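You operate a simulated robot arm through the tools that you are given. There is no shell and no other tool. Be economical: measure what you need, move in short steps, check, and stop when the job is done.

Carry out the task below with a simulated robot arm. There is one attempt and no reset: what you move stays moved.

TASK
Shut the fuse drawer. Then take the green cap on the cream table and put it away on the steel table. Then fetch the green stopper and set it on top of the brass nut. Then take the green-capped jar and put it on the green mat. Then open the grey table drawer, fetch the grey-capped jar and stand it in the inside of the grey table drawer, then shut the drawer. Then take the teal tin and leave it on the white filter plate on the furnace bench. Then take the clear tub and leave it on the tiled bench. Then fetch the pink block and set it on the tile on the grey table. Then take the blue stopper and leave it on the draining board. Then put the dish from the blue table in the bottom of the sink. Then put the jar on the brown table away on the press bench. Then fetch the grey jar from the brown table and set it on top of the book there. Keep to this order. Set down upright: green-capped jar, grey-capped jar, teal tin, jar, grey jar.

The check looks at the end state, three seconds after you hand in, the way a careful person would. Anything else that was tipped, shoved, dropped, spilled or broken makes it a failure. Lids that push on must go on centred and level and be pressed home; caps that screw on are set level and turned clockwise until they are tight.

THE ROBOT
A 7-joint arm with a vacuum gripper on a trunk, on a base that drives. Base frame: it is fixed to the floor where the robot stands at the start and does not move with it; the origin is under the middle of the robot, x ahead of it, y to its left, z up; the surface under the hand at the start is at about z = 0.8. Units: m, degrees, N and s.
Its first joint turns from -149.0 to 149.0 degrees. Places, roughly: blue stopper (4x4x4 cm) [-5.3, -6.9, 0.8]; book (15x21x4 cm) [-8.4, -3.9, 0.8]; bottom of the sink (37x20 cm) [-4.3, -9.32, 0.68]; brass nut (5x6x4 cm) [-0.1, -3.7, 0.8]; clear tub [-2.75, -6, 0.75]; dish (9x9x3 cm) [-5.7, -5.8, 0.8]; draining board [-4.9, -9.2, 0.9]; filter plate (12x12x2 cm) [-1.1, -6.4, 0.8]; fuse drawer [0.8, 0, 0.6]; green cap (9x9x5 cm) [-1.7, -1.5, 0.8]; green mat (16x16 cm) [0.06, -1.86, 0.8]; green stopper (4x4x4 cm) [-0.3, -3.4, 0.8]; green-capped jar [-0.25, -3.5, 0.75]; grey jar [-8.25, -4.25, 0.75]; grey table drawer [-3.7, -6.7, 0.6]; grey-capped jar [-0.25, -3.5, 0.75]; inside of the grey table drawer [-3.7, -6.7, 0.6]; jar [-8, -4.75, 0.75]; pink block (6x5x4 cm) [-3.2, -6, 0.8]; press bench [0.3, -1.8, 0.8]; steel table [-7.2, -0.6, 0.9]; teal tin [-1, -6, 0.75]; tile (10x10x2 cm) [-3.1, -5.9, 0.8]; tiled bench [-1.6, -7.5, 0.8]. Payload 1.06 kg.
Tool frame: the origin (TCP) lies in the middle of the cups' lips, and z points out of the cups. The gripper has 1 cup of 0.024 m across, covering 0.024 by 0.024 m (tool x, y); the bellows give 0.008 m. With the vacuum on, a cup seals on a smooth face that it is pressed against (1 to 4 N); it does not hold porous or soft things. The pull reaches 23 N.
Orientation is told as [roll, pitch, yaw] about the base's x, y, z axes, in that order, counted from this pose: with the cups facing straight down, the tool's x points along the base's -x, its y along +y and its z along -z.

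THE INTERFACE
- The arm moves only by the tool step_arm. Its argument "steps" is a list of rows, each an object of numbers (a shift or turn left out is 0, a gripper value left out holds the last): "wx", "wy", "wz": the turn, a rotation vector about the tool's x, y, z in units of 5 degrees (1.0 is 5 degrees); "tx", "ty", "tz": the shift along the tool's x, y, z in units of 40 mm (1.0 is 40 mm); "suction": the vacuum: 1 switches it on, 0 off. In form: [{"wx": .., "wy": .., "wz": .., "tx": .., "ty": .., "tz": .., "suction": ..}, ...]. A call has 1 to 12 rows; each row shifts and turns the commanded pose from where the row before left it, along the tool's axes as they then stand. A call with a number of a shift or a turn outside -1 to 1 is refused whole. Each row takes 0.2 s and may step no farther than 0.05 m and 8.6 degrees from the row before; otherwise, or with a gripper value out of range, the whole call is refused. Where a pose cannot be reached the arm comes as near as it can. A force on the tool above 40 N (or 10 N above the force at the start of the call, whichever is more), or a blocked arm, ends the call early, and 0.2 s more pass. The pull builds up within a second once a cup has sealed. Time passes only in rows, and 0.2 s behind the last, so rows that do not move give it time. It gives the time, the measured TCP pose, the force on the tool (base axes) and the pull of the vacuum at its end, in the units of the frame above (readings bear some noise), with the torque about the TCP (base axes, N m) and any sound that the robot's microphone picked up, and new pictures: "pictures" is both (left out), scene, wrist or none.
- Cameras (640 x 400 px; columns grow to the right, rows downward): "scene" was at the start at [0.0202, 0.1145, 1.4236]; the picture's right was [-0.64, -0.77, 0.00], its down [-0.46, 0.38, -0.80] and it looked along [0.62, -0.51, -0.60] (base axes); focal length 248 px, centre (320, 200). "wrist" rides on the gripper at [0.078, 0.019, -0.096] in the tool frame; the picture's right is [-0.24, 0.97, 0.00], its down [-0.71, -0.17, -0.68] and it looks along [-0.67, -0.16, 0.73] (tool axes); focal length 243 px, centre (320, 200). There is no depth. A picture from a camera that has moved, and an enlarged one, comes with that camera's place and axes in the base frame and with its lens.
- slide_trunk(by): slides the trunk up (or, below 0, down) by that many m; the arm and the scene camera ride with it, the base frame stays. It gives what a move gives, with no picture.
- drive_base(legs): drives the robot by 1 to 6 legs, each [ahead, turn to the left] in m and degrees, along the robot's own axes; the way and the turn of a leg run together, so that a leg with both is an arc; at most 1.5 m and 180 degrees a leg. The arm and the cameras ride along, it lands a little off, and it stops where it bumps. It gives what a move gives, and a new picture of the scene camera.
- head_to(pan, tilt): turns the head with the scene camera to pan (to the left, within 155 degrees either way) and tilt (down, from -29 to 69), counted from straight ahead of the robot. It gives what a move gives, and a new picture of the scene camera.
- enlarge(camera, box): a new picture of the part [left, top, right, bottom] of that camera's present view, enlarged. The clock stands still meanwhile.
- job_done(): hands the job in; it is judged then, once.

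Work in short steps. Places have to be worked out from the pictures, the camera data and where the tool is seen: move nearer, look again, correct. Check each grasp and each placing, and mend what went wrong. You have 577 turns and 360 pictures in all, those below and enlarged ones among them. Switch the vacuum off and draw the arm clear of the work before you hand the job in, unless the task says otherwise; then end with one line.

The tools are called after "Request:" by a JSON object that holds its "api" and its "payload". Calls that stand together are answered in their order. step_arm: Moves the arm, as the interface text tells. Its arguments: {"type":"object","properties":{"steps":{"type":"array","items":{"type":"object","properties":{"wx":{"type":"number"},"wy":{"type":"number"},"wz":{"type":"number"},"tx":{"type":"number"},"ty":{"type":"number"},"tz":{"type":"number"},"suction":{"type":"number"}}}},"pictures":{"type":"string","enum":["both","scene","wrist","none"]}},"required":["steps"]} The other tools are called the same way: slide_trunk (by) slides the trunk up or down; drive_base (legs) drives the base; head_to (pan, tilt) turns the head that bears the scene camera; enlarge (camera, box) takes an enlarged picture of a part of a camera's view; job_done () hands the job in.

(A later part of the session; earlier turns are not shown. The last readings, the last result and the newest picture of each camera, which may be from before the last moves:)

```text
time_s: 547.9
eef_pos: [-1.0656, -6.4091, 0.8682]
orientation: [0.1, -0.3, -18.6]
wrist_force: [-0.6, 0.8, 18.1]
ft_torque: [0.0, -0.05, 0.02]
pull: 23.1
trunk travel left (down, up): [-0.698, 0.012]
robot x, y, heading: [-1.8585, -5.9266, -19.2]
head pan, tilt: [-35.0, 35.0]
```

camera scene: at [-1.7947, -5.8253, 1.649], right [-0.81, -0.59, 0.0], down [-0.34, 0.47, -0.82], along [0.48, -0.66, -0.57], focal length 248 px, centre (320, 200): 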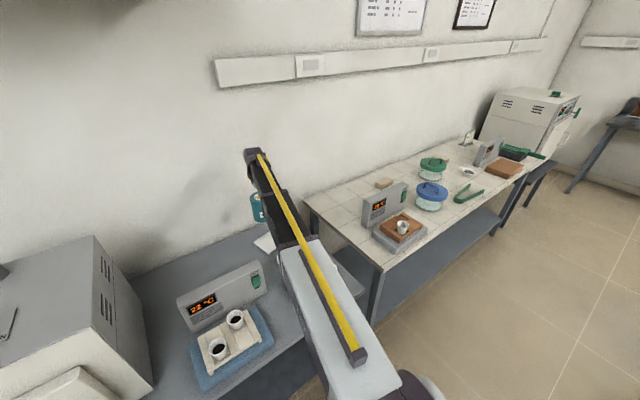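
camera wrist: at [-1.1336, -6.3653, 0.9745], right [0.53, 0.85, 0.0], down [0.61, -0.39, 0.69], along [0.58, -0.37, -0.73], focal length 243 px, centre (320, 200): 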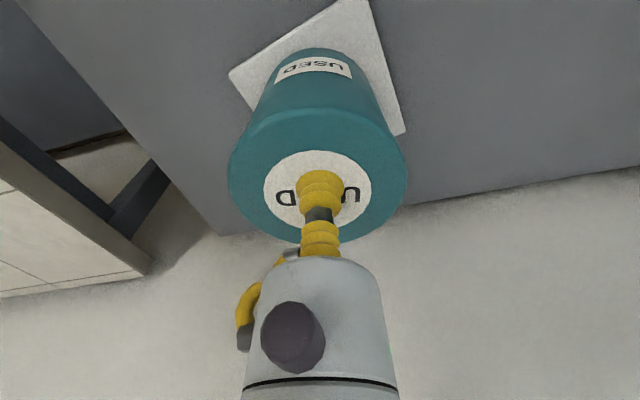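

Landed at 0.868 as predicted. Ease, release, lift.

Request:
{"api": "step_arm", "payload": {"steps": [{"tz": -0.08}, {"suction": 0}, {}, {}, {"tz": -0.1}, {"tz": -0.3}, {"tz": -0.8}, {"tz": -1}, {"tz": -1}], "pictures": "wrist"}}

```text
time_s: 549.9
eef_pos: [-1.065, -6.4102, 0.9964]
orientation: [0.0, -0.1, -18.7]
wrist_force: [-0.2, -1.0, 0.1]
ft_torque: [0.02, 0.01, 0.04]
pull: 0.1
trunk travel left (down, up): [-0.698, 0.012]
robot x, y, heading: [-1.8604, -5.9308, -19.2]
head pan, tilt: [-35.0, 35.0]
camera wrist: at [-1.1336, -6.3655, 1.0906], right [0.53, 0.85, 0.0], down [0.61, -0.39, 0.69], along [0.58, -0.37, -0.73], focal length 243 px, centre (320, 200)
```

wrist: 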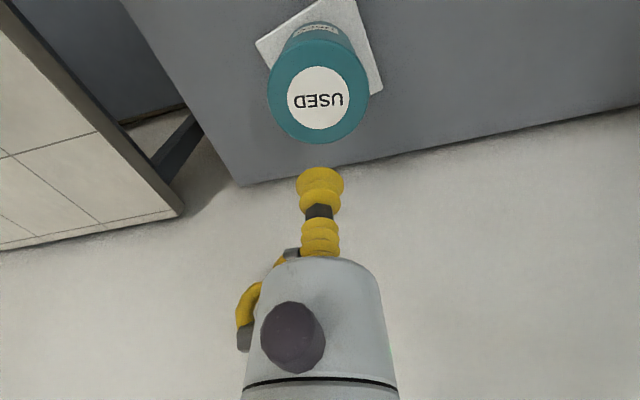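

Tin stands on the plate. Raise and retract, then turn right to bring the arm over the tub on the grey table.

Request:
{"api": "step_arm", "payload": {"steps": [{"tz": -1}, {"tz": -1}, {"tz": -1}, {"tz": -1}, {"tz": -1}, {"tz": -1}, {"tz": -1}, {"tx": 1}, {"tx": 1}, {"tx": 1}, {"tx": 0.8}], "pictures": "none"}}

Request:
{"api": "drive_base", "payload": {"legs": [[-0.06, 0], [0, -139]]}}

Request:
{"api": "enlarge", "payload": {"camera": "wrist", "box": [0, 0, 640, 400]}}

```text
time_s: 552.3
eef_pos: [-1.2115, -6.361, 1.2761]
orientation: [0.0, -0.2, -18.7]
wrist_force: [0.1, -0.2, -0.6]
ft_torque: [0.04, -0.02, 0.01]
pull: 0.0
trunk travel left (down, up): [-0.698, 0.012]
robot x, y, heading: [-1.8589, -5.9299, -19.1]
head pan, tilt: [-35.0, 35.0]
```

```text
time_s: 559.1
eef_pos: [-2.6898, -5.9747, 1.2752]
orientation: [0.0, -0.1, -160.2]
wrist_force: [0.3, -0.2, -0.6]
ft_torque: [0.01, 0.05, -0.01]
pull: 0.2
trunk travel left (down, up): [-0.698, 0.012]
robot x, y, heading: [-1.9144, -5.9108, -160.8]
head pan, tilt: [-35.0, 35.0]
camera scene: at [-1.9017, -6.031, 1.649], right [0.27, 0.96, 0.0], down [0.55, -0.15, -0.82], along [-0.79, 0.22, -0.57], focal length 248 px, centre (320, 200)
```

scene: 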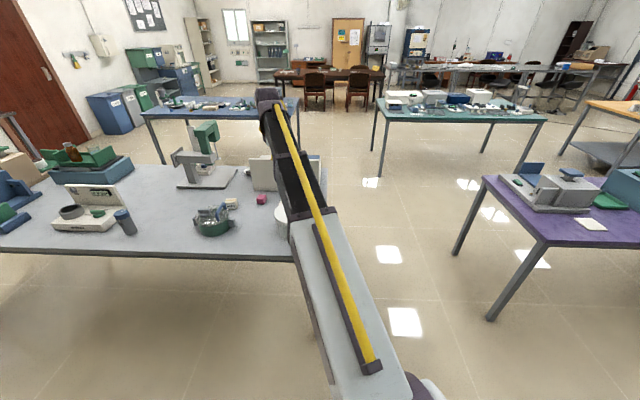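

```text
1.00 times, centred on (320, 200) of wrist (not enlarged: the box is as wide or as high as the picture)
camera zoom: at [-2.6097, -5.9642, 1.37], right [0.11, -0.99, 0.0], down [-0.72, -0.08, 0.69], along [-0.68, -0.08, -0.73], focal length 243 px, centre (320, 200)
```

zoom: 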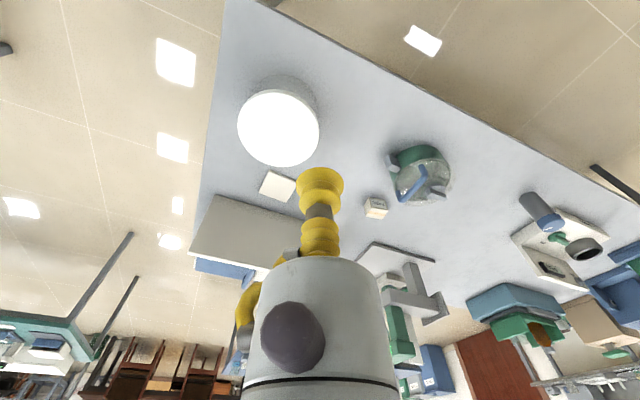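

The tub's white lid is at about (-2.83,-5.91). Move above it and look closer.

Request:
{"api": "step_arm", "payload": {"steps": [{"tx": -0.9, "ty": -0.9}, {"tx": -0.9, "ty": -0.9}, {"tx": -0.9, "ty": -0.9}, {"tz": 1}, {"tz": 1}, {"tz": 0.8}], "pictures": "wrist"}}

```text
refused: row 1 steps farther than a row can; nothing moved
```

Request:
{"api": "step_arm", "payload": {"steps": [{"tx": -0.7, "ty": -0.7}, {"tx": -0.7, "ty": -0.7}, {"tx": -0.7, "ty": -0.7}, {"tx": -0.6, "ty": -0.6}, {"tz": 1}, {"tz": 1}, {"tz": 0.8}], "pictures": "wrist"}}

```text
time_s: 560.7
eef_pos: [-2.8306, -5.9122, 1.164]
orientation: [0.0, -0.2, -160.1]
wrist_force: [0.0, 0.1, -0.8]
ft_torque: [-0.02, 0.02, -0.01]
pull: 0.0
trunk travel left (down, up): [-0.698, 0.012]
robot x, y, heading: [-1.9124, -5.9103, -160.4]
head pan, tilt: [-35.0, 35.0]
camera wrist: at [-2.7492, -5.9016, 1.2584], right [0.11, -0.99, 0.0], down [-0.72, -0.08, 0.69], along [-0.68, -0.08, -0.73], focal length 243 px, centre (320, 200)
```

wrist: 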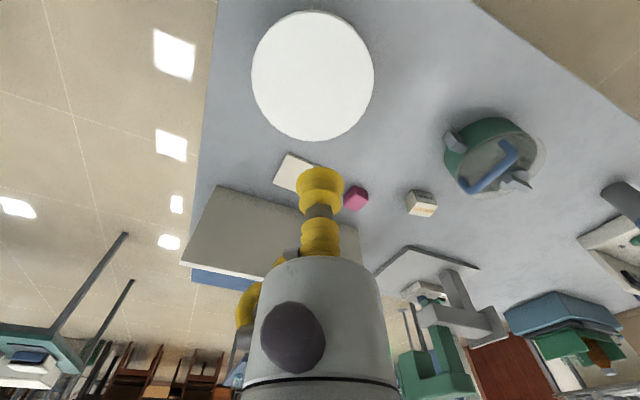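

Lid centre triangulates to (-2.859,-5.905,0.887). Align and descend.

Request:
{"api": "step_arm", "payload": {"steps": [{"tx": -0.6, "ty": -0.4}, {"tz": 1}, {"tz": 1}, {"tz": 1}, {"tz": 1}, {"tz": 1}, {"tz": 0.5, "suction": 1}], "pictures": "wrist"}}

```text
time_s: 562.3
eef_pos: [-2.858, -5.9039, 0.9442]
orientation: [0.0, -0.2, -160.1]
wrist_force: [0.7, -0.7, -0.2]
ft_torque: [0.02, -0.01, -0.01]
pull: 0.1
trunk travel left (down, up): [-0.698, 0.012]
robot x, y, heading: [-1.9115, -5.9104, -160.5]
head pan, tilt: [-35.0, 35.0]
camera wrist: at [-2.7771, -5.8933, 1.0387], right [0.11, -0.99, 0.0], down [-0.72, -0.08, 0.69], along [-0.68, -0.08, -0.73], focal length 243 px, centre (320, 200)
```

wrist: 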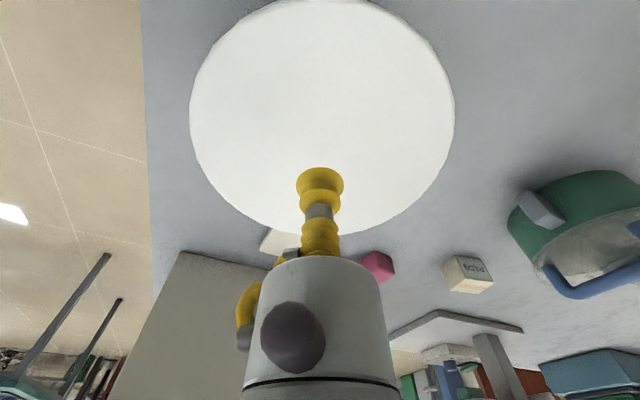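

Request:
{"api": "step_arm", "payload": {"steps": [{"tx": 0.2, "tz": 0.7}, {"tz": 0.25}, {"tz": 0.1}, {"tz": 0.1}, {"tz": 0.1}, {"tz": 0.1}], "pictures": "none"}}

```text
time_s: 563.7
eef_pos: [-2.8493, -5.9021, 0.8921]
orientation: [0.1, -0.2, -160.1]
wrist_force: [-7.3, -1.1, 21.2]
ft_torque: [0.02, -0.08, -0.03]
pull: 23.1
trunk travel left (down, up): [-0.698, 0.012]
robot x, y, heading: [-1.9116, -5.9074, -160.3]
head pan, tilt: [-35.0, 35.0]
```

Sealed. Lift slowly and weigh.

Request:
{"api": "step_arm", "payload": {"steps": [{"tz": -0.1}, {"tz": -0.15}, {"tz": -0.2}, {"tz": -0.3}, {"tz": -0.5}, {"tz": -0.6}], "pictures": "both"}}

```text
time_s: 565.1
eef_pos: [-2.8491, -5.902, 0.9641]
orientation: [0.0, -0.1, -160.0]
wrist_force: [-0.9, 0.7, -2.0]
ft_torque: [-0.01, -0.03, 0.01]
pull: 22.8
trunk travel left (down, up): [-0.698, 0.012]
robot x, y, heading: [-1.9163, -5.9084, -160.5]
head pan, tilt: [-35.0, 35.0]
camera scene: at [-1.9018, -6.031, 1.6489], right [0.27, 0.96, 0.0], down [0.55, -0.15, -0.82], along [-0.79, 0.22, -0.57], focal length 248 px, centre (320, 200)
camera wrist: at [-2.769, -5.891, 1.058], right [0.11, -0.99, 0.0], down [-0.72, -0.08, 0.69], along [-0.68, -0.08, -0.73], focal length 243 px, centre (320, 200)
```

scene: 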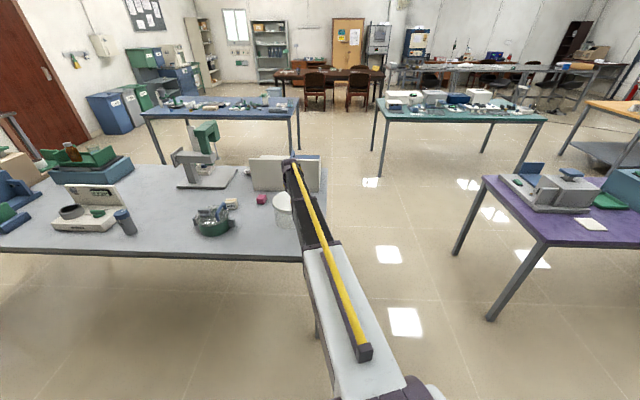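
wrist: 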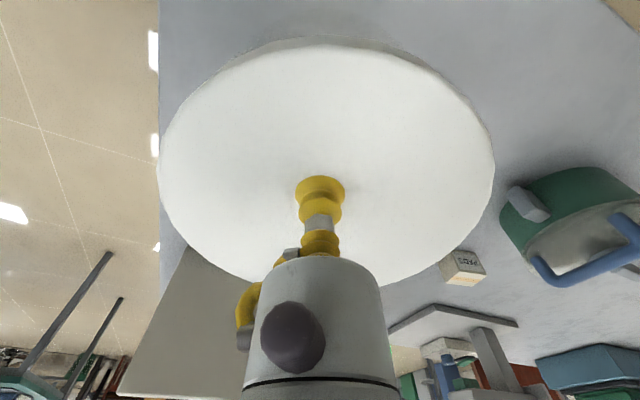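

Request:
{"api": "enlarge", "payload": {"camera": "scene", "box": [230, 150, 350, 250]}}

```text
4.00 times, centred on (290, 200) of scene
camera zoom: at [-1.9018, -6.031, 1.6489], right [0.27, 0.96, 0.0], down [0.55, -0.15, -0.82], along [-0.79, 0.22, -0.57], focal length 992 px, centre (440, 200)
```

zoom: 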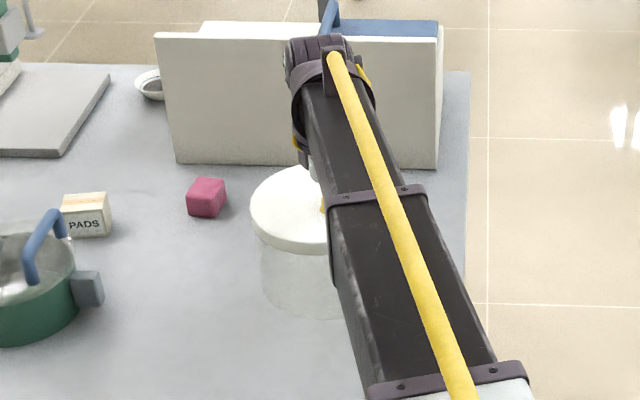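

Request:
{"api": "step_arm", "payload": {"steps": [{"tz": -0.8}, {"tz": -0.9}, {"tz": -0.9}], "pictures": "none"}}

Request:
{"api": "enlarge", "payload": {"camera": "scene", "box": [230, 150, 350, 250]}}

```text
time_s: 565.9
eef_pos: [-2.8484, -5.9004, 1.0673]
orientation: [0.0, 0.0, -159.9]
wrist_force: [-0.8, 0.2, -2.2]
ft_torque: [0.0, -0.02, -0.01]
pull: 22.7
trunk travel left (down, up): [-0.698, 0.012]
robot x, y, heading: [-1.9157, -5.9109, -160.6]
head pan, tilt: [-35.0, 35.0]
```

```text
4.00 times, centred on (290, 200) of scene
camera zoom: at [-1.9018, -6.031, 1.6489], right [0.27, 0.96, 0.0], down [0.55, -0.15, -0.82], along [-0.79, 0.22, -0.57], focal length 992 px, centre (440, 200)
```

zoom: 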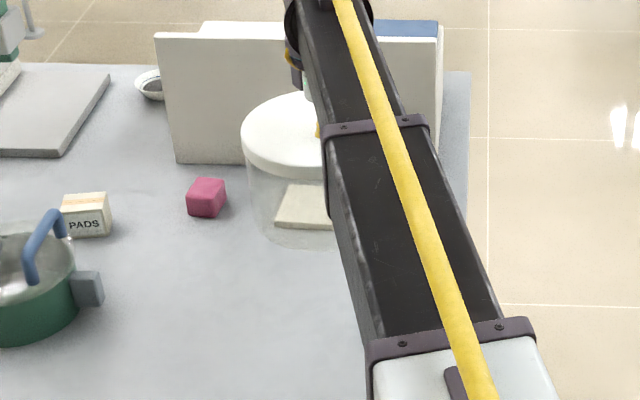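

Whole tub is lifted (~0.2 kg). Raise, retract, and drive to the tiled bench.

Request:
{"api": "step_arm", "payload": {"steps": [{"tz": -1}, {"tz": -1}, {"tz": -1}, {"tz": -1}, {"tz": -1}, {"tz": -0.3, "tx": 0.8}, {"tx": 1}, {"tx": 1}, {"tx": 1}, {"tx": 0.5}], "pictures": "none"}}

Request:
{"api": "drive_base", "payload": {"legs": [[0, 52], [0.95, 0]]}}

Request:
{"api": "head_to", "payload": {"pan": 60, "tilt": 35}}

```text
time_s: 568.1
eef_pos: [-2.6877, -5.842, 1.278]
orientation: [0.0, -0.1, -160.2]
wrist_force: [0.2, 0.1, -1.2]
ft_torque: [0.03, -0.04, 0.03]
pull: 23.0
trunk travel left (down, up): [-0.698, 0.012]
robot x, y, heading: [-1.9086, -5.9081, -160.5]
head pan, tilt: [-35.0, 35.0]
```

```text
time_s: 575.4
eef_pos: [-2.785, -7.3434, 1.2778]
orientation: [0.0, 0.0, -110.0]
wrist_force: [-0.3, 0.5, -0.9]
ft_torque: [0.04, -0.02, 0.0]
pull: 23.2
trunk travel left (down, up): [-0.698, 0.012]
robot x, y, heading: [-2.2335, -6.7935, -110.6]
head pan, tilt: [-35.0, 35.0]
camera scene: at [-2.1355, -6.8614, 1.649], right [-0.57, 0.82, 0.0], down [0.47, 0.33, -0.82], along [-0.67, -0.46, -0.57], focal length 248 px, centre (320, 200)
```

scene: 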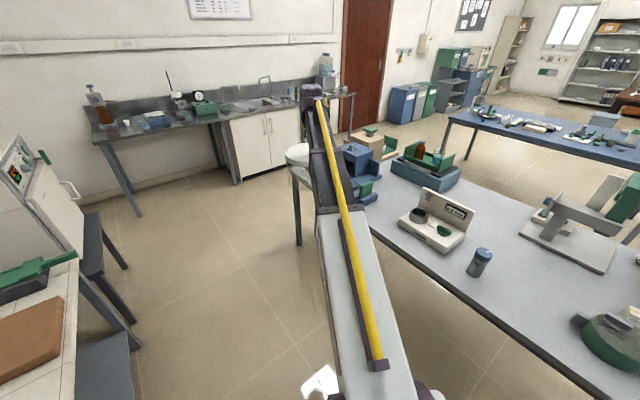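

```text
time_s: 577.1
eef_pos: [-2.7845, -7.3441, 1.2792]
orientation: [0.0, -0.1, -110.0]
wrist_force: [0.3, -0.3, -1.9]
ft_torque: [0.04, -0.01, 0.01]
pull: 22.4
trunk travel left (down, up): [-0.698, 0.012]
robot x, y, heading: [-2.2354, -6.7948, -110.3]
head pan, tilt: [60.0, 35.0]
camera scene: at [-2.0068, -6.8793, 1.649], right [-0.77, -0.64, 0.0], down [-0.36, 0.44, -0.82], along [0.52, -0.63, -0.57], focal length 248 px, centre (320, 200)
```

scene: 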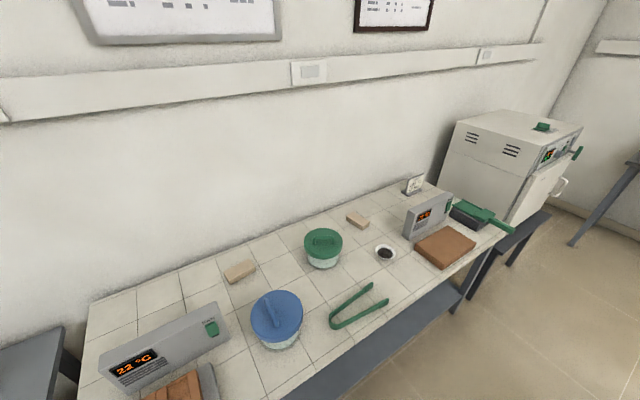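

The only roomy free area is at the back left, behind the left display unit. I back a little, face the bench, and check it from above.

Request:
{"api": "drive_base", "payload": {"legs": [[-0.12, 0], [0, 92.3], [0.08, 0]]}}

Request:
{"api": "head_to", "payload": {"pan": 5, "tilt": 40}}

```text
time_s: 582.9
eef_pos: [-1.5426, -7.2292, 1.278]
orientation: [0.1, 0.0, -17.5]
wrist_force: [0.3, -0.3, -2.3]
ft_torque: [0.04, 0.06, 0.0]
pull: 22.8
trunk travel left (down, up): [-0.698, 0.012]
robot x, y, heading: [-2.1139, -6.7059, -17.8]
head pan, tilt: [60.0, 35.0]
camera scene: at [-2.0431, -6.4708, 1.649], right [0.67, -0.74, 0.0], down [-0.43, -0.38, -0.82], along [0.61, 0.55, -0.57], focal length 248 px, centre (320, 200)
```

scene: 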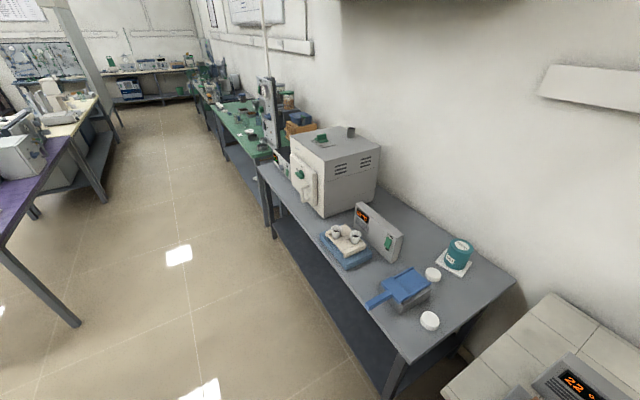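

```text
time_s: 584.1
eef_pos: [-1.543, -7.2288, 1.2785]
orientation: [0.0, -0.2, -17.5]
wrist_force: [-0.2, 0.4, -1.0]
ft_torque: [0.06, 0.05, 0.0]
pull: 23.0
trunk travel left (down, up): [-0.698, 0.012]
robot x, y, heading: [-2.1175, -6.706, -17.9]
head pan, tilt: [5.0, 40.0]
camera scene: at [-2.0264, -6.5483, 1.6414], right [-0.22, -0.97, 0.0], down [-0.63, 0.14, -0.77], along [0.75, -0.17, -0.64], focal length 248 px, centre (320, 200)
```

scene: 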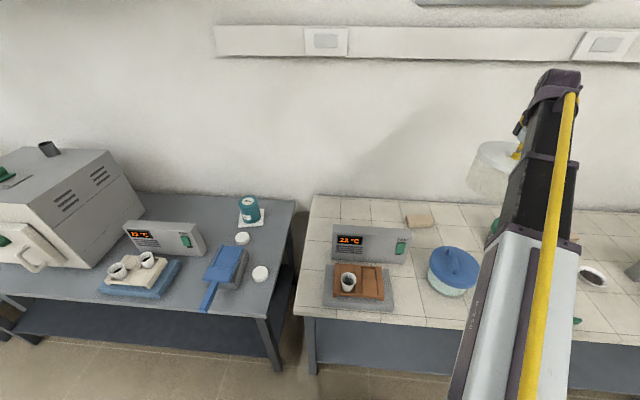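

Free area behind the display: target (-1.217,-6.933). Move the tub over it.

Request:
{"api": "step_arm", "payload": {"steps": [{"tx": -0.55, "ty": 0.95}, {"tx": -0.55, "ty": 0.95}, {"tx": -0.55, "ty": 0.95}, {"tx": -0.55, "ty": 0.95}, {"tx": -0.55, "ty": 0.95}, {"tx": -0.55, "ty": 0.95}, {"tx": -0.55, "ty": 0.95}, {"tx": -0.55, "ty": 0.95}, {"tx": -0.55, "ty": 0.95}, {"tx": -0.55, "ty": 0.95}], "pictures": "both"}}

```text
time_s: 586.3
eef_pos: [-1.2205, -6.932, 1.2777]
orientation: [0.0, -0.1, -17.5]
wrist_force: [0.4, 0.1, -1.5]
ft_torque: [0.05, 0.07, 0.01]
pull: 23.2
trunk travel left (down, up): [-0.698, 0.012]
robot x, y, heading: [-2.1134, -6.7061, -17.9]
head pan, tilt: [5.0, 40.0]
camera scene: at [-2.026, -6.5479, 1.6413], right [-0.22, -0.97, 0.0], down [-0.63, 0.14, -0.77], along [0.75, -0.17, -0.64], focal length 248 px, centre (320, 200)
camera wrist: at [-1.2894, -6.8887, 1.373], right [0.52, 0.86, 0.0], down [0.62, -0.38, 0.69], along [0.59, -0.35, -0.73], focal length 243 px, centre (320, 200)
```

scene: 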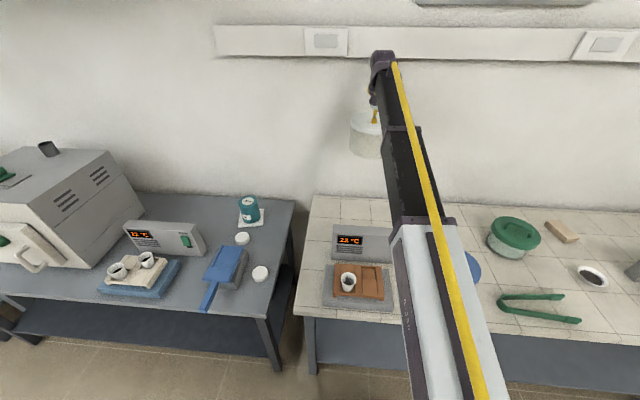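
wrist: 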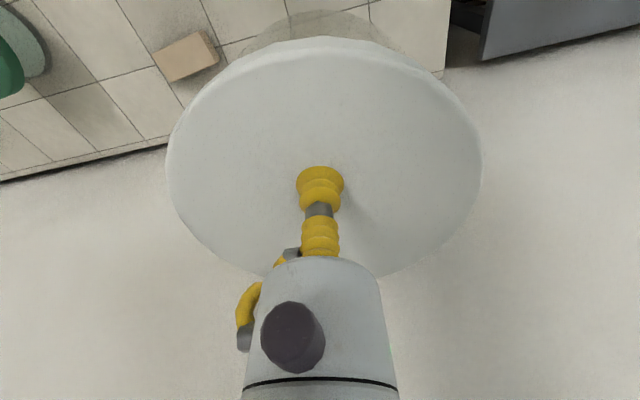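

Request:
{"api": "step_arm", "payload": {"steps": [{"tz": 1}, {"tz": 1}, {"tz": 1}, {"tz": 1}, {"tz": 1}, {"tz": 1}], "pictures": "both"}}

```text
time_s: 587.7
eef_pos: [-1.2158, -6.932, 1.0382]
orientation: [0.1, -0.1, -17.5]
wrist_force: [-1.0, 0.2, -2.0]
ft_torque: [0.0, 0.04, -0.02]
pull: 22.7
trunk travel left (down, up): [-0.698, 0.012]
robot x, y, heading: [-2.1167, -6.7052, -17.9]
head pan, tilt: [5.0, 40.0]
camera scene: at [-2.0262, -6.5483, 1.6414], right [-0.22, -0.97, 0.0], down [-0.63, 0.14, -0.77], along [0.75, -0.17, -0.64], focal length 248 px, centre (320, 200)
camera wrist: at [-1.2854, -6.8897, 1.1324], right [0.52, 0.86, 0.0], down [0.62, -0.38, 0.69], along [0.59, -0.35, -0.73], focal length 243 px, centre (320, 200)
```

scene: 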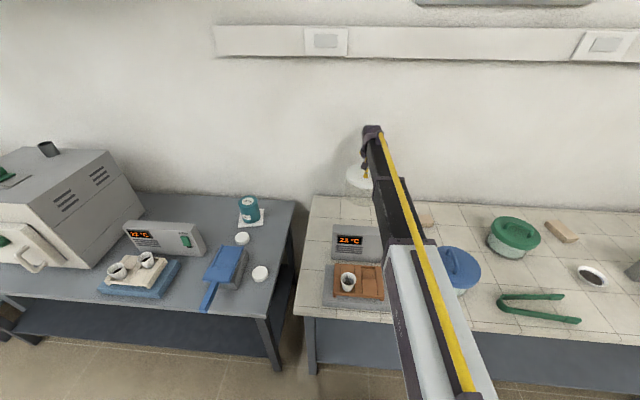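
wrist: 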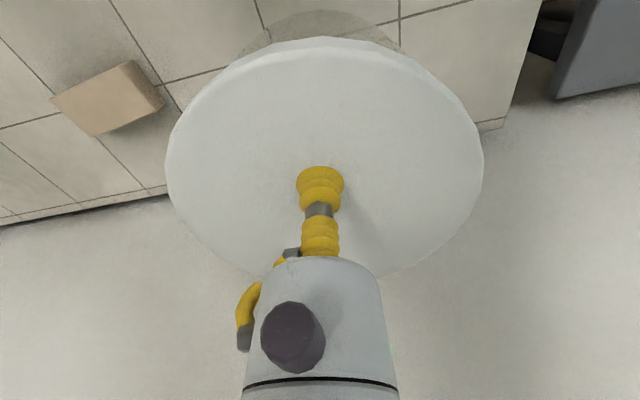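

Request:
{"api": "step_arm", "payload": {"steps": [{"tz": 1}, {"tz": 0.6}, {"tz": 0.3}, {"tz": 0.2}, {"tz": 0.15}, {"tz": 0.15}, {"tz": 0.1}], "pictures": "none"}}

```text
time_s: 589.3
eef_pos: [-1.2181, -6.9338, 0.9385]
orientation: [-0.1, 0.0, -17.5]
wrist_force: [-0.6, -0.2, -1.8]
ft_torque: [0.02, 0.03, 0.01]
pull: 23.0
trunk travel left (down, up): [-0.698, 0.012]
robot x, y, heading: [-2.1158, -6.7026, -18.0]
head pan, tilt: [5.0, 40.0]
```

Request:
{"api": "step_arm", "payload": {"steps": [{"tz": 0.12}, {"tz": 0.12}, {"tz": 0.12}, {"tz": 0.12}, {"tz": 0.12}], "pictures": "wrist"}}

```text
time_s: 590.5
eef_pos: [-1.2188, -6.933, 0.9168]
orientation: [0.0, -0.4, -17.4]
wrist_force: [7.5, -1.9, 17.7]
ft_torque: [-0.02, 0.02, 0.0]
pull: 23.1
trunk travel left (down, up): [-0.698, 0.012]
robot x, y, heading: [-2.1173, -6.7081, -17.8]
head pan, tilt: [5.0, 40.0]
camera wrist: at [-1.2884, -6.8896, 1.0111], right [0.52, 0.86, 0.0], down [0.62, -0.38, 0.69], along [0.59, -0.35, -0.72], focal length 243 px, centre (320, 200)
```

wrist: 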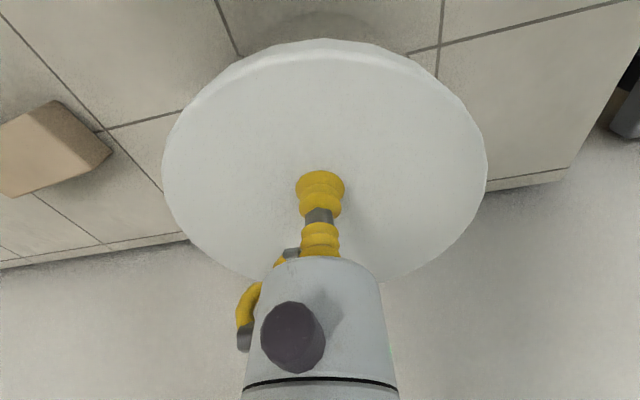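

Landed. Ease, release, lift.

Request:
{"api": "step_arm", "payload": {"steps": [{"tz": -0.1}, {"suction": 0}, {}, {}, {"tz": -0.1}, {"tz": -0.3}, {"tz": -0.8}, {"tz": -1}, {"tz": -1}], "pictures": "wrist"}}

Request:
{"api": "enlarge", "payload": {"camera": "scene", "box": [280, 120, 480, 250]}}

```text
time_s: 592.5
eef_pos: [-1.221, -6.9306, 1.0477]
orientation: [0.0, -0.1, -17.6]
wrist_force: [-0.5, 0.1, 0.1]
ft_torque: [0.03, -0.06, 0.0]
pull: 0.0
trunk travel left (down, up): [-0.698, 0.012]
robot x, y, heading: [-2.1204, -6.7042, -17.8]
head pan, tilt: [5.0, 40.0]
camera wrist: at [-1.2892, -6.8885, 1.1425], right [0.52, 0.86, 0.0], down [0.62, -0.38, 0.69], along [0.59, -0.35, -0.73], focal length 243 px, centre (320, 200)
```

wrist: 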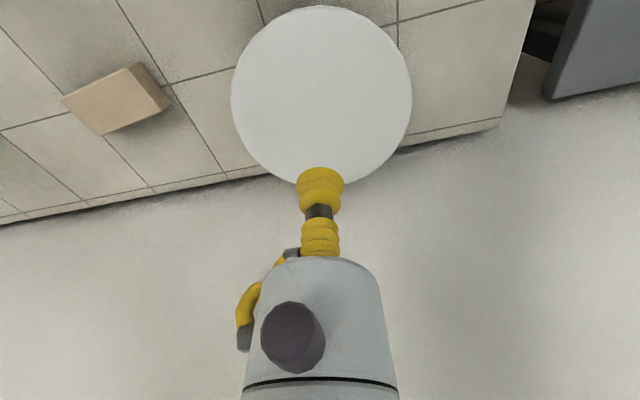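

```text
3.08 times, centred on (380, 185) of scene
camera zoom: at [-2.0266, -6.5482, 1.6413], right [-0.22, -0.97, 0.0], down [-0.63, 0.14, -0.77], along [0.75, -0.17, -0.64], focal length 763 px, centre (135, 246)
```

zoom: 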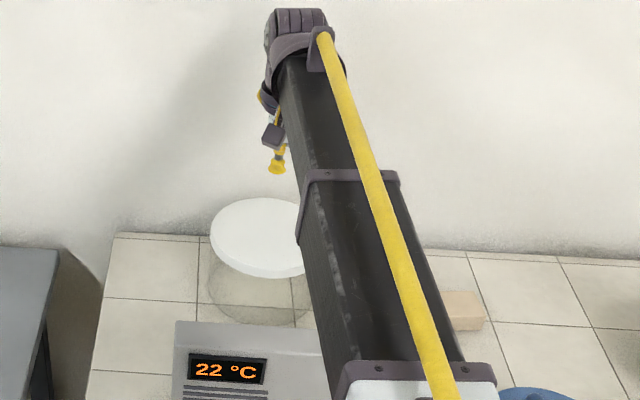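

Tub is in place. Retract and reposition to the north-east side of the grey table for the pink block.

Request:
{"api": "step_arm", "payload": {"steps": [{"tz": -1}, {"tz": -1}, {"tz": -1}, {"tz": -1}, {"tz": -1}, {"tz": -1}, {"tx": 1}, {"tx": 1}, {"tx": 1}, {"tx": 1}], "pictures": "none"}}

Request:
{"api": "drive_base", "payload": {"legs": [[-0.2, 0], [0, -90], [-0.42, 0], [0, -90]]}}

Request:
{"api": "enlarge", "payload": {"camera": "wrist", "box": [0, 0, 640, 400]}}

```text
time_s: 594.7
eef_pos: [-1.3743, -6.8828, 1.2861]
orientation: [-0.1, -0.2, -17.4]
wrist_force: [0.3, 0.0, 0.6]
ft_torque: [-0.03, -0.04, 0.03]
pull: 0.1
trunk travel left (down, up): [-0.698, 0.012]
robot x, y, heading: [-2.1162, -6.709, -17.9]
head pan, tilt: [5.0, 40.0]
```

```text
time_s: 606.1
eef_pos: [-2.9302, -6.0866, 1.2862]
orientation: [0.0, -0.1, 164.5]
wrist_force: [0.5, -0.2, 0.2]
ft_torque: [-0.03, 0.04, -0.01]
pull: 0.1
trunk travel left (down, up): [-0.698, 0.012]
robot x, y, heading: [-2.1789, -6.2389, 164.3]
head pan, tilt: [5.0, 40.0]
camera scene: at [-2.2677, -6.3979, 1.6414], right [0.19, 0.98, 0.0], down [0.63, -0.12, -0.77], along [-0.75, 0.14, -0.64], focal length 248 px, centre (320, 200)
```

scene: 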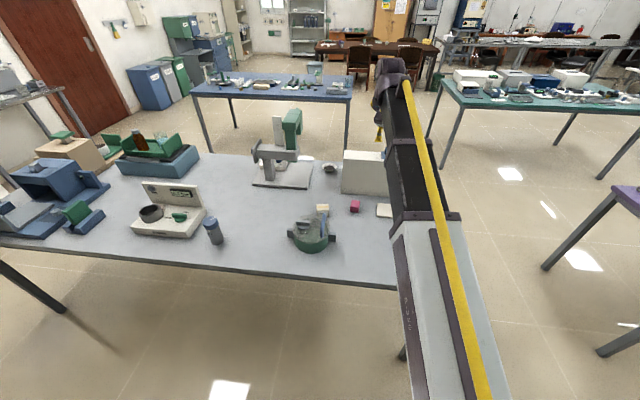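

```text
1.00 times, centred on (320, 200) of wrist (not enlarged: the box is as wide or as high as the picture)
camera zoom: at [-2.8586, -6.1233, 1.3805], right [-0.49, -0.87, 0.0], down [-0.63, 0.35, 0.69], along [-0.6, 0.33, -0.73], focal length 243 px, centre (320, 200)
```

zoom: 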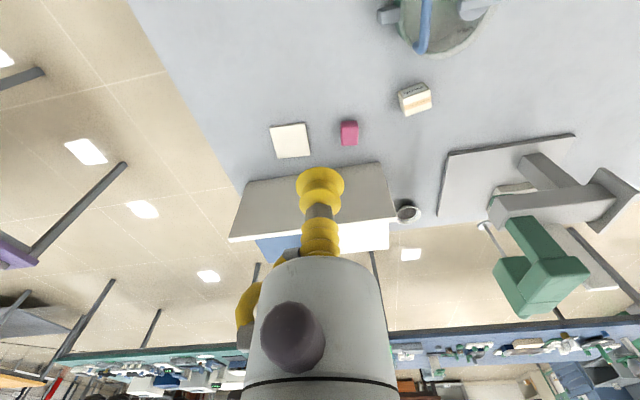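

Pink block at (-3.167,-6.04), tile at (-3.124,-5.887). I drive 0.15 m closer and go above the block.

Request:
{"api": "drive_base", "payload": {"legs": [[0.15, 0]]}}

```text
time_s: 607.5
eef_pos: [-3.0756, -6.044, 1.2863]
orientation: [0.0, -0.2, 164.4]
wrist_force: [-0.1, -0.2, -0.6]
ft_torque: [0.0, -0.02, 0.01]
pull: 0.1
trunk travel left (down, up): [-0.698, 0.012]
robot x, y, heading: [-2.3238, -6.1997, 164.4]
head pan, tilt: [5.0, 40.0]
camera scene: at [-2.4146, -6.3562, 1.6414], right [0.19, 0.98, 0.0], down [0.63, -0.12, -0.77], along [-0.75, 0.14, -0.64], focal length 248 px, centre (320, 200)
```

scene: 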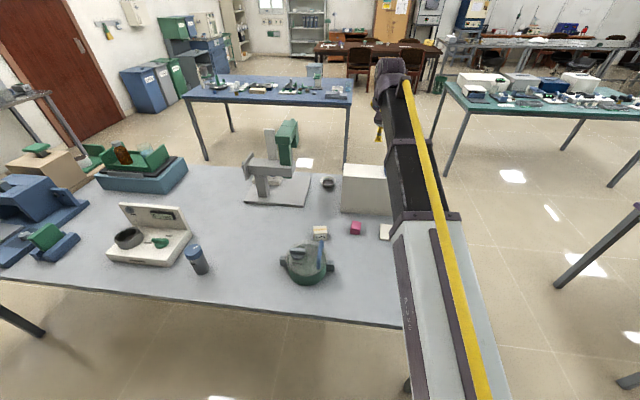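

Request:
{"api": "step_arm", "payload": {"steps": [{"tx": -0.75, "ty": 0.17}, {"tx": -0.75, "ty": 0.17}, {"tx": -0.72, "ty": 0.17}, {"tz": 1}, {"tz": 1}, {"tz": 1}, {"tz": 1}, {"tz": 1}, {"tz": 1}, {"tz": 1}], "pictures": "wrist"}}

```text
time_s: 609.7
eef_pos: [-3.169, -6.0408, 1.0063]
orientation: [0.0, -0.2, 164.5]
wrist_force: [-0.2, 0.2, 1.2]
ft_torque: [0.0, 0.02, 0.0]
pull: 0.1
trunk travel left (down, up): [-0.698, 0.012]
robot x, y, heading: [-2.3285, -6.1976, 163.8]
head pan, tilt: [5.0, 40.0]
camera wrist: at [-3.0985, -6.0786, 1.1004], right [-0.49, -0.87, 0.0], down [-0.63, 0.35, 0.69], along [-0.6, 0.33, -0.73], focal length 243 px, centre (320, 200)
```

wrist: 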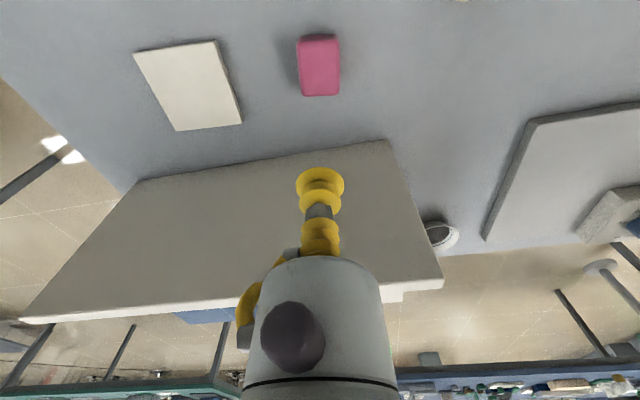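

Request:
{"api": "step_arm", "payload": {"steps": [{"tx": -0.2, "tz": 0.9}, {"tz": 1}, {"tz": 1}, {"tz": 0.8, "suction": 1}, {"tz": 0.4}], "pictures": "wrist"}}

```text
time_s: 610.9
eef_pos: [-3.1771, -6.0374, 0.8404]
orientation: [0.0, -0.2, 164.5]
wrist_force: [-0.3, -0.2, -0.6]
ft_torque: [-0.01, 0.01, 0.0]
pull: 0.0
trunk travel left (down, up): [-0.698, 0.012]
robot x, y, heading: [-2.3285, -6.2014, 164.1]
head pan, tilt: [5.0, 40.0]
camera wrist: at [-3.1052, -6.0753, 0.9362], right [-0.49, -0.87, 0.0], down [-0.63, 0.35, 0.69], along [-0.6, 0.33, -0.73], focal length 243 px, centre (320, 200)
```

wrist: 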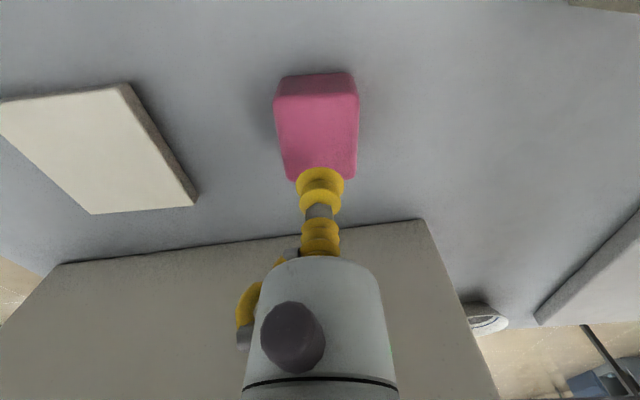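

Request:
{"api": "step_arm", "payload": {"steps": [{"tz": 0.8}, {"tz": 0.2}, {"tz": 0.1}, {"tz": 0.1}, {"tz": 0.1}, {"tz": 0.1}], "pictures": "none"}}

```text
time_s: 611.5
eef_pos: [-3.1766, -6.0372, 0.8096]
orientation: [0.2, -0.8, 164.6]
wrist_force: [2.2, -0.6, 21.7]
ft_torque: [-0.02, -0.04, -0.03]
pull: 23.1
trunk travel left (down, up): [-0.698, 0.012]
robot x, y, heading: [-2.3246, -6.1961, 163.9]
head pan, tilt: [5.0, 40.0]
stopped in row 3: the force on the tool passed its limit at 47 N (the readings are from after the stop); the commanded pose is now the measured one
```

Sealed. Lift 8 cm, level, and shift over the tile.

Request:
{"api": "step_arm", "payload": {"steps": [{"tz": -0.3}, {"tz": -0.9}, {"tz": -0.9, "wy": 0.14}, {"ty": -1, "tx": 0.12}, {"ty": -1, "tx": 0.12}, {"ty": -1, "tx": 0.12}, {"ty": -1, "tx": 0.12}], "pictures": "wrist"}}

```text
time_s: 613.1
eef_pos: [-3.1171, -5.8886, 0.8906]
orientation: [0.1, 0.2, 164.4]
wrist_force: [-0.6, 0.2, 0.2]
ft_torque: [0.01, -0.01, 0.01]
pull: 22.7
trunk travel left (down, up): [-0.698, 0.012]
robot x, y, heading: [-2.3269, -6.1964, 163.6]
head pan, tilt: [5.0, 40.0]
camera wrist: at [-3.0466, -5.9257, 0.9858], right [-0.49, -0.87, 0.0], down [-0.64, 0.36, 0.68], along [-0.6, 0.33, -0.73], focal length 243 px, centre (320, 200)
```

wrist: 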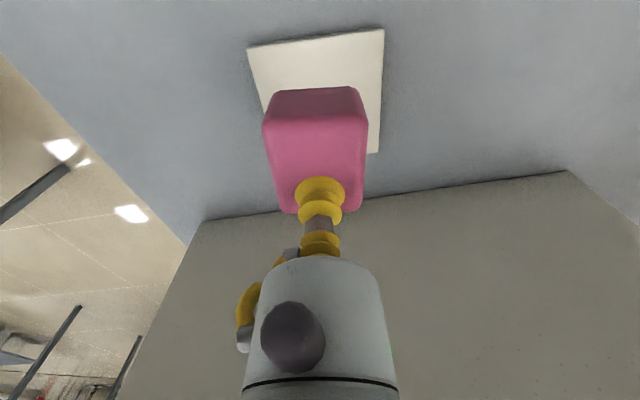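

Request:
{"api": "step_arm", "payload": {"steps": [{"ty": -0.17, "tx": 0.1}, {"tz": 0.7}, {"tz": 0.4}, {"tz": 0.2}], "pictures": "wrist"}}

```text
time_s: 614.1
eef_pos: [-3.1111, -5.8817, 0.8383]
orientation: [0.1, 0.1, 164.5]
wrist_force: [-0.3, 0.7, -1.1]
ft_torque: [-0.02, -0.01, 0.0]
pull: 23.2
trunk travel left (down, up): [-0.698, 0.012]
robot x, y, heading: [-2.3248, -6.198, 163.9]
head pan, tilt: [5.0, 40.0]
camera wrist: at [-3.0407, -5.9195, 0.9337], right [-0.49, -0.87, 0.0], down [-0.64, 0.36, 0.68], along [-0.6, 0.33, -0.73], focal length 243 px, centre (320, 200)
```

wrist: 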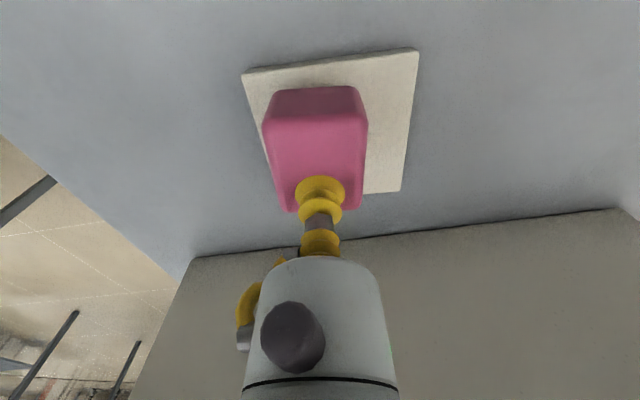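

Request:
{"api": "step_arm", "payload": {"steps": [{"tz": 0.1}, {"tz": 0.08}, {"tz": 0.08}, {"tz": 0.08}], "pictures": "none"}}

```text
time_s: 615.1
eef_pos: [-3.1118, -5.8821, 0.8261]
orientation: [0.1, 0.0, 164.5]
wrist_force: [-1.3, 1.2, 12.8]
ft_torque: [0.05, 0.05, 0.0]
pull: 23.0
trunk travel left (down, up): [-0.698, 0.012]
robot x, y, heading: [-2.3255, -6.197, 164.0]
head pan, tilt: [5.0, 40.0]
```

Contact at 13 N. Release and lift.

Request:
{"api": "step_arm", "payload": {"steps": [{"tz": -0.06}, {"suction": 0}, {}, {}, {"tz": -0.1}, {"tz": -0.3}, {"tz": -0.8}, {"tz": -1}], "pictures": "wrist"}}

```text
time_s: 616.9
eef_pos: [-3.1115, -5.8829, 0.9164]
orientation: [0.1, 0.2, 164.5]
wrist_force: [-0.2, -0.7, -0.8]
ft_torque: [-0.01, 0.03, -0.01]
pull: 0.1
trunk travel left (down, up): [-0.698, 0.012]
robot x, y, heading: [-2.3269, -6.2002, 164.1]
head pan, tilt: [5.0, 40.0]
camera wrist: at [-3.0408, -5.92, 1.0097], right [-0.49, -0.87, 0.0], down [-0.64, 0.36, 0.68], along [-0.6, 0.33, -0.73], focal length 243 px, centre (320, 200)
```

wrist: 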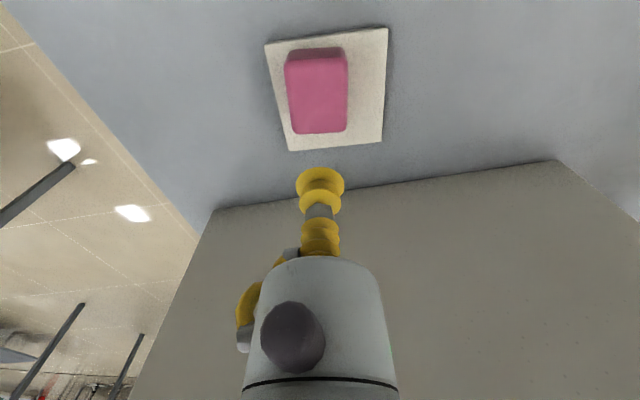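

Pink block is on the tile. Next the blue stopper: raise, retract, and drive around the south end of the grey table.

Request:
{"api": "step_arm", "payload": {"steps": [{"tz": -1}, {"tz": -1}, {"tz": -1}, {"tz": -1}, {"tz": -1}, {"tz": -1}, {"tz": -1}, {"tz": -1}, {"tz": -1}, {"tx": 1}, {"tx": 1}], "pictures": "none"}}

Request:
{"api": "drive_base", "payload": {"legs": [[-0.05, 0], [0, 87.5], [1.0, 0], [1.05, 0]]}}

Request:
{"api": "head_to", "payload": {"pan": -60, "tilt": 35}}

```text
time_s: 619.3
eef_pos: [-3.0352, -5.9033, 1.2742]
orientation: [0.1, 0.2, 164.5]
wrist_force: [0.5, -0.2, 0.1]
ft_torque: [0.0, 0.01, -0.02]
pull: 0.1
trunk travel left (down, up): [-0.698, 0.012]
robot x, y, heading: [-2.3271, -6.1983, 164.2]
head pan, tilt: [5.0, 40.0]
```

```text
time_s: 633.8
eef_pos: [-3.2934, -8.8587, 1.2732]
orientation: [0.1, 0.1, -109.0]
wrist_force: [-0.3, -1.1, 0.4]
ft_torque: [-0.02, 0.01, 0.0]
pull: 0.0
trunk travel left (down, up): [-0.698, 0.012]
robot x, y, heading: [-2.954, -8.1707, -109.6]
head pan, tilt: [5.0, 40.0]
camera scene: at [-2.8038, -8.2651, 1.6414], right [-0.97, 0.25, 0.0], down [0.16, 0.62, -0.77], along [-0.19, -0.74, -0.64], focal length 248 px, centre (320, 200)
```

scene: 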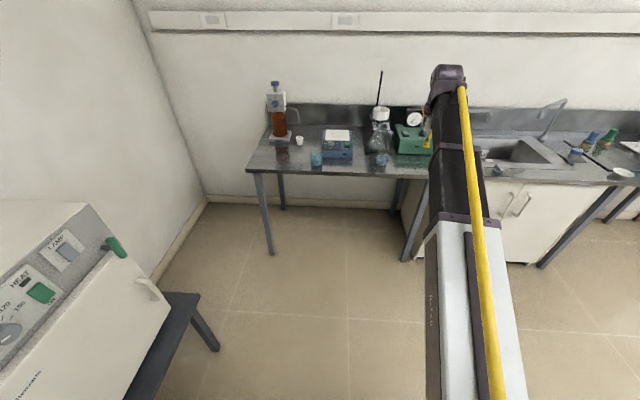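

```text
time_s: 635.2
eef_pos: [-3.2923, -8.8589, 1.2737]
orientation: [0.1, 0.2, -108.9]
wrist_force: [0.6, 0.1, -0.4]
ft_torque: [-0.02, -0.03, -0.03]
pull: 0.0
trunk travel left (down, up): [-0.698, 0.012]
robot x, y, heading: [-2.9581, -8.1668, -109.3]
head pan, tilt: [-60.0, 35.0]
camera scene: at [-2.8691, -8.1989, 1.649], right [-0.19, 0.98, 0.0], down [0.56, 0.11, -0.82], along [-0.81, -0.15, -0.57], focal length 248 px, centre (320, 200)
```

scene: 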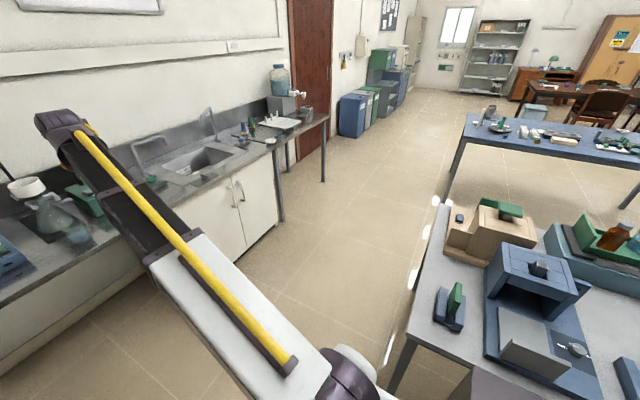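

Request:
{"api": "drive_base", "payload": {"legs": [[0, -89.5], [0.95, 0], [0.85, 0]]}}

Request:
{"api": "head_to", "payload": {"pan": -20, "tilt": 40}}

```text
time_s: 641.0
eef_pos: [-3.796, -7.7578, 1.2734]
orientation: [0.1, 0.2, 159.7]
wrist_force: [-0.2, -0.1, -0.9]
ft_torque: [0.01, 0.02, 0.0]
pull: 0.0
trunk travel left (down, up): [-0.698, 0.012]
robot x, y, heading: [-3.1141, -8.1104, 159.4]
head pan, tilt: [-60.0, 35.0]
stopped in leg 2: the robot was blocked; the commanded pose is now the measured one
camera scene: at [-3.1461, -8.1992, 1.649], right [0.99, 0.16, 0.0], down [0.09, -0.57, -0.82], along [-0.13, 0.81, -0.57], focal length 248 px, centre (320, 200)
```

scene: 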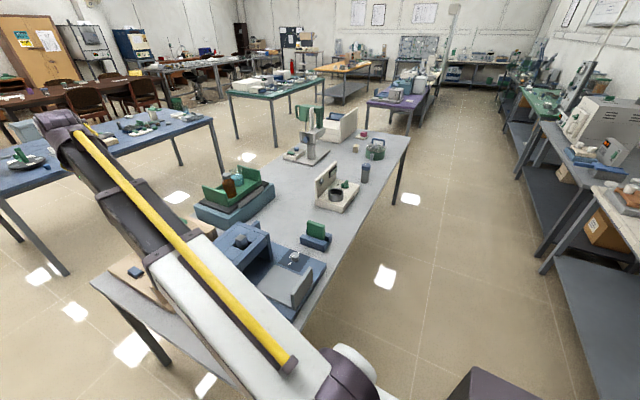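

```text
time_s: 642.0
eef_pos: [-3.7959, -7.7582, 1.273]
orientation: [0.0, 0.2, 159.7]
wrist_force: [0.1, -0.6, -0.5]
ft_torque: [0.0, 0.0, 0.0]
pull: 0.0
trunk travel left (down, up): [-0.698, 0.012]
robot x, y, heading: [-3.1113, -8.1116, 159.5]
head pan, tilt: [-20.0, 40.0]
camera scene: at [-3.1967, -8.2304, 1.6414], right [0.65, 0.76, 0.0], down [0.49, -0.42, -0.77], along [-0.58, 0.5, -0.64], focal length 248 px, centre (320, 200)
```

scene: 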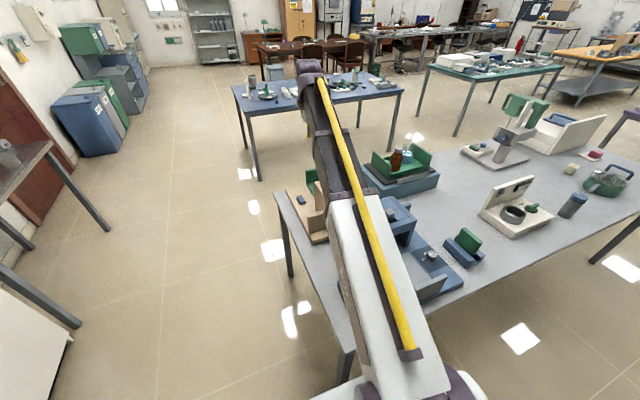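

The grey table's end reaches further than estimated (corner at b≈-8.66); the base just touched it. I back off, and shift south by reversing diagonally, away from the tall rod at the sink.

Request:
{"api": "drive_base", "payload": {"legs": [[-0.15, 0], [0, -62.5], [-0.62, 0], [0, 63]]}}

Request:
{"api": "head_to", "payload": {"pan": -10, "tilt": 35}}

```text
time_s: 652.1
eef_pos: [-3.5853, -8.452, 1.2735]
orientation: [0.1, 0.2, 160.8]
wrist_force: [-0.8, 0.0, 0.2]
ft_torque: [0.0, -0.01, 0.0]
pull: 0.0
trunk travel left (down, up): [-0.698, 0.012]
robot x, y, heading: [-2.8964, -8.7971, 160.2]
head pan, tilt: [-20.0, 40.0]
camera scene: at [-2.9782, -8.9142, 1.6414], right [0.64, 0.77, 0.0], down [0.49, -0.41, -0.77], along [-0.59, 0.49, -0.64], focal length 248 px, centre (320, 200)
```

scene: 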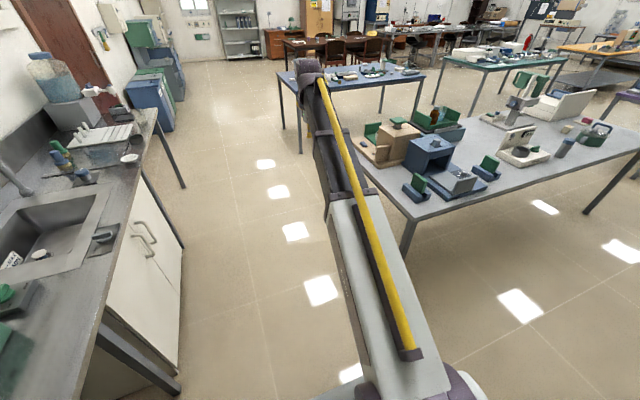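

```text
time_s: 652.8
eef_pos: [-3.5854, -8.4531, 1.2746]
orientation: [0.1, 0.1, 160.7]
wrist_force: [0.3, 0.6, -0.3]
ft_torque: [-0.01, -0.01, 0.02]
pull: 0.0
trunk travel left (down, up): [-0.698, 0.012]
robot x, y, heading: [-2.8956, -8.7921, 160.3]
head pan, tilt: [-10.0, 35.0]
camera scene: at [-2.9892, -8.9246, 1.6489], right [0.5, 0.87, 0.0], down [0.5, -0.28, -0.82], along [-0.71, 0.41, -0.57], focal length 248 px, centre (320, 200)
```

scene: 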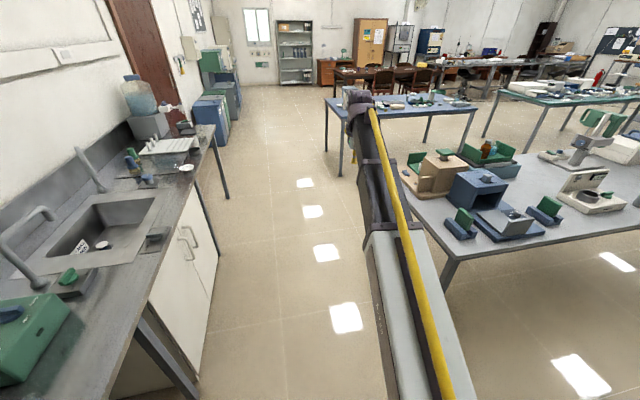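

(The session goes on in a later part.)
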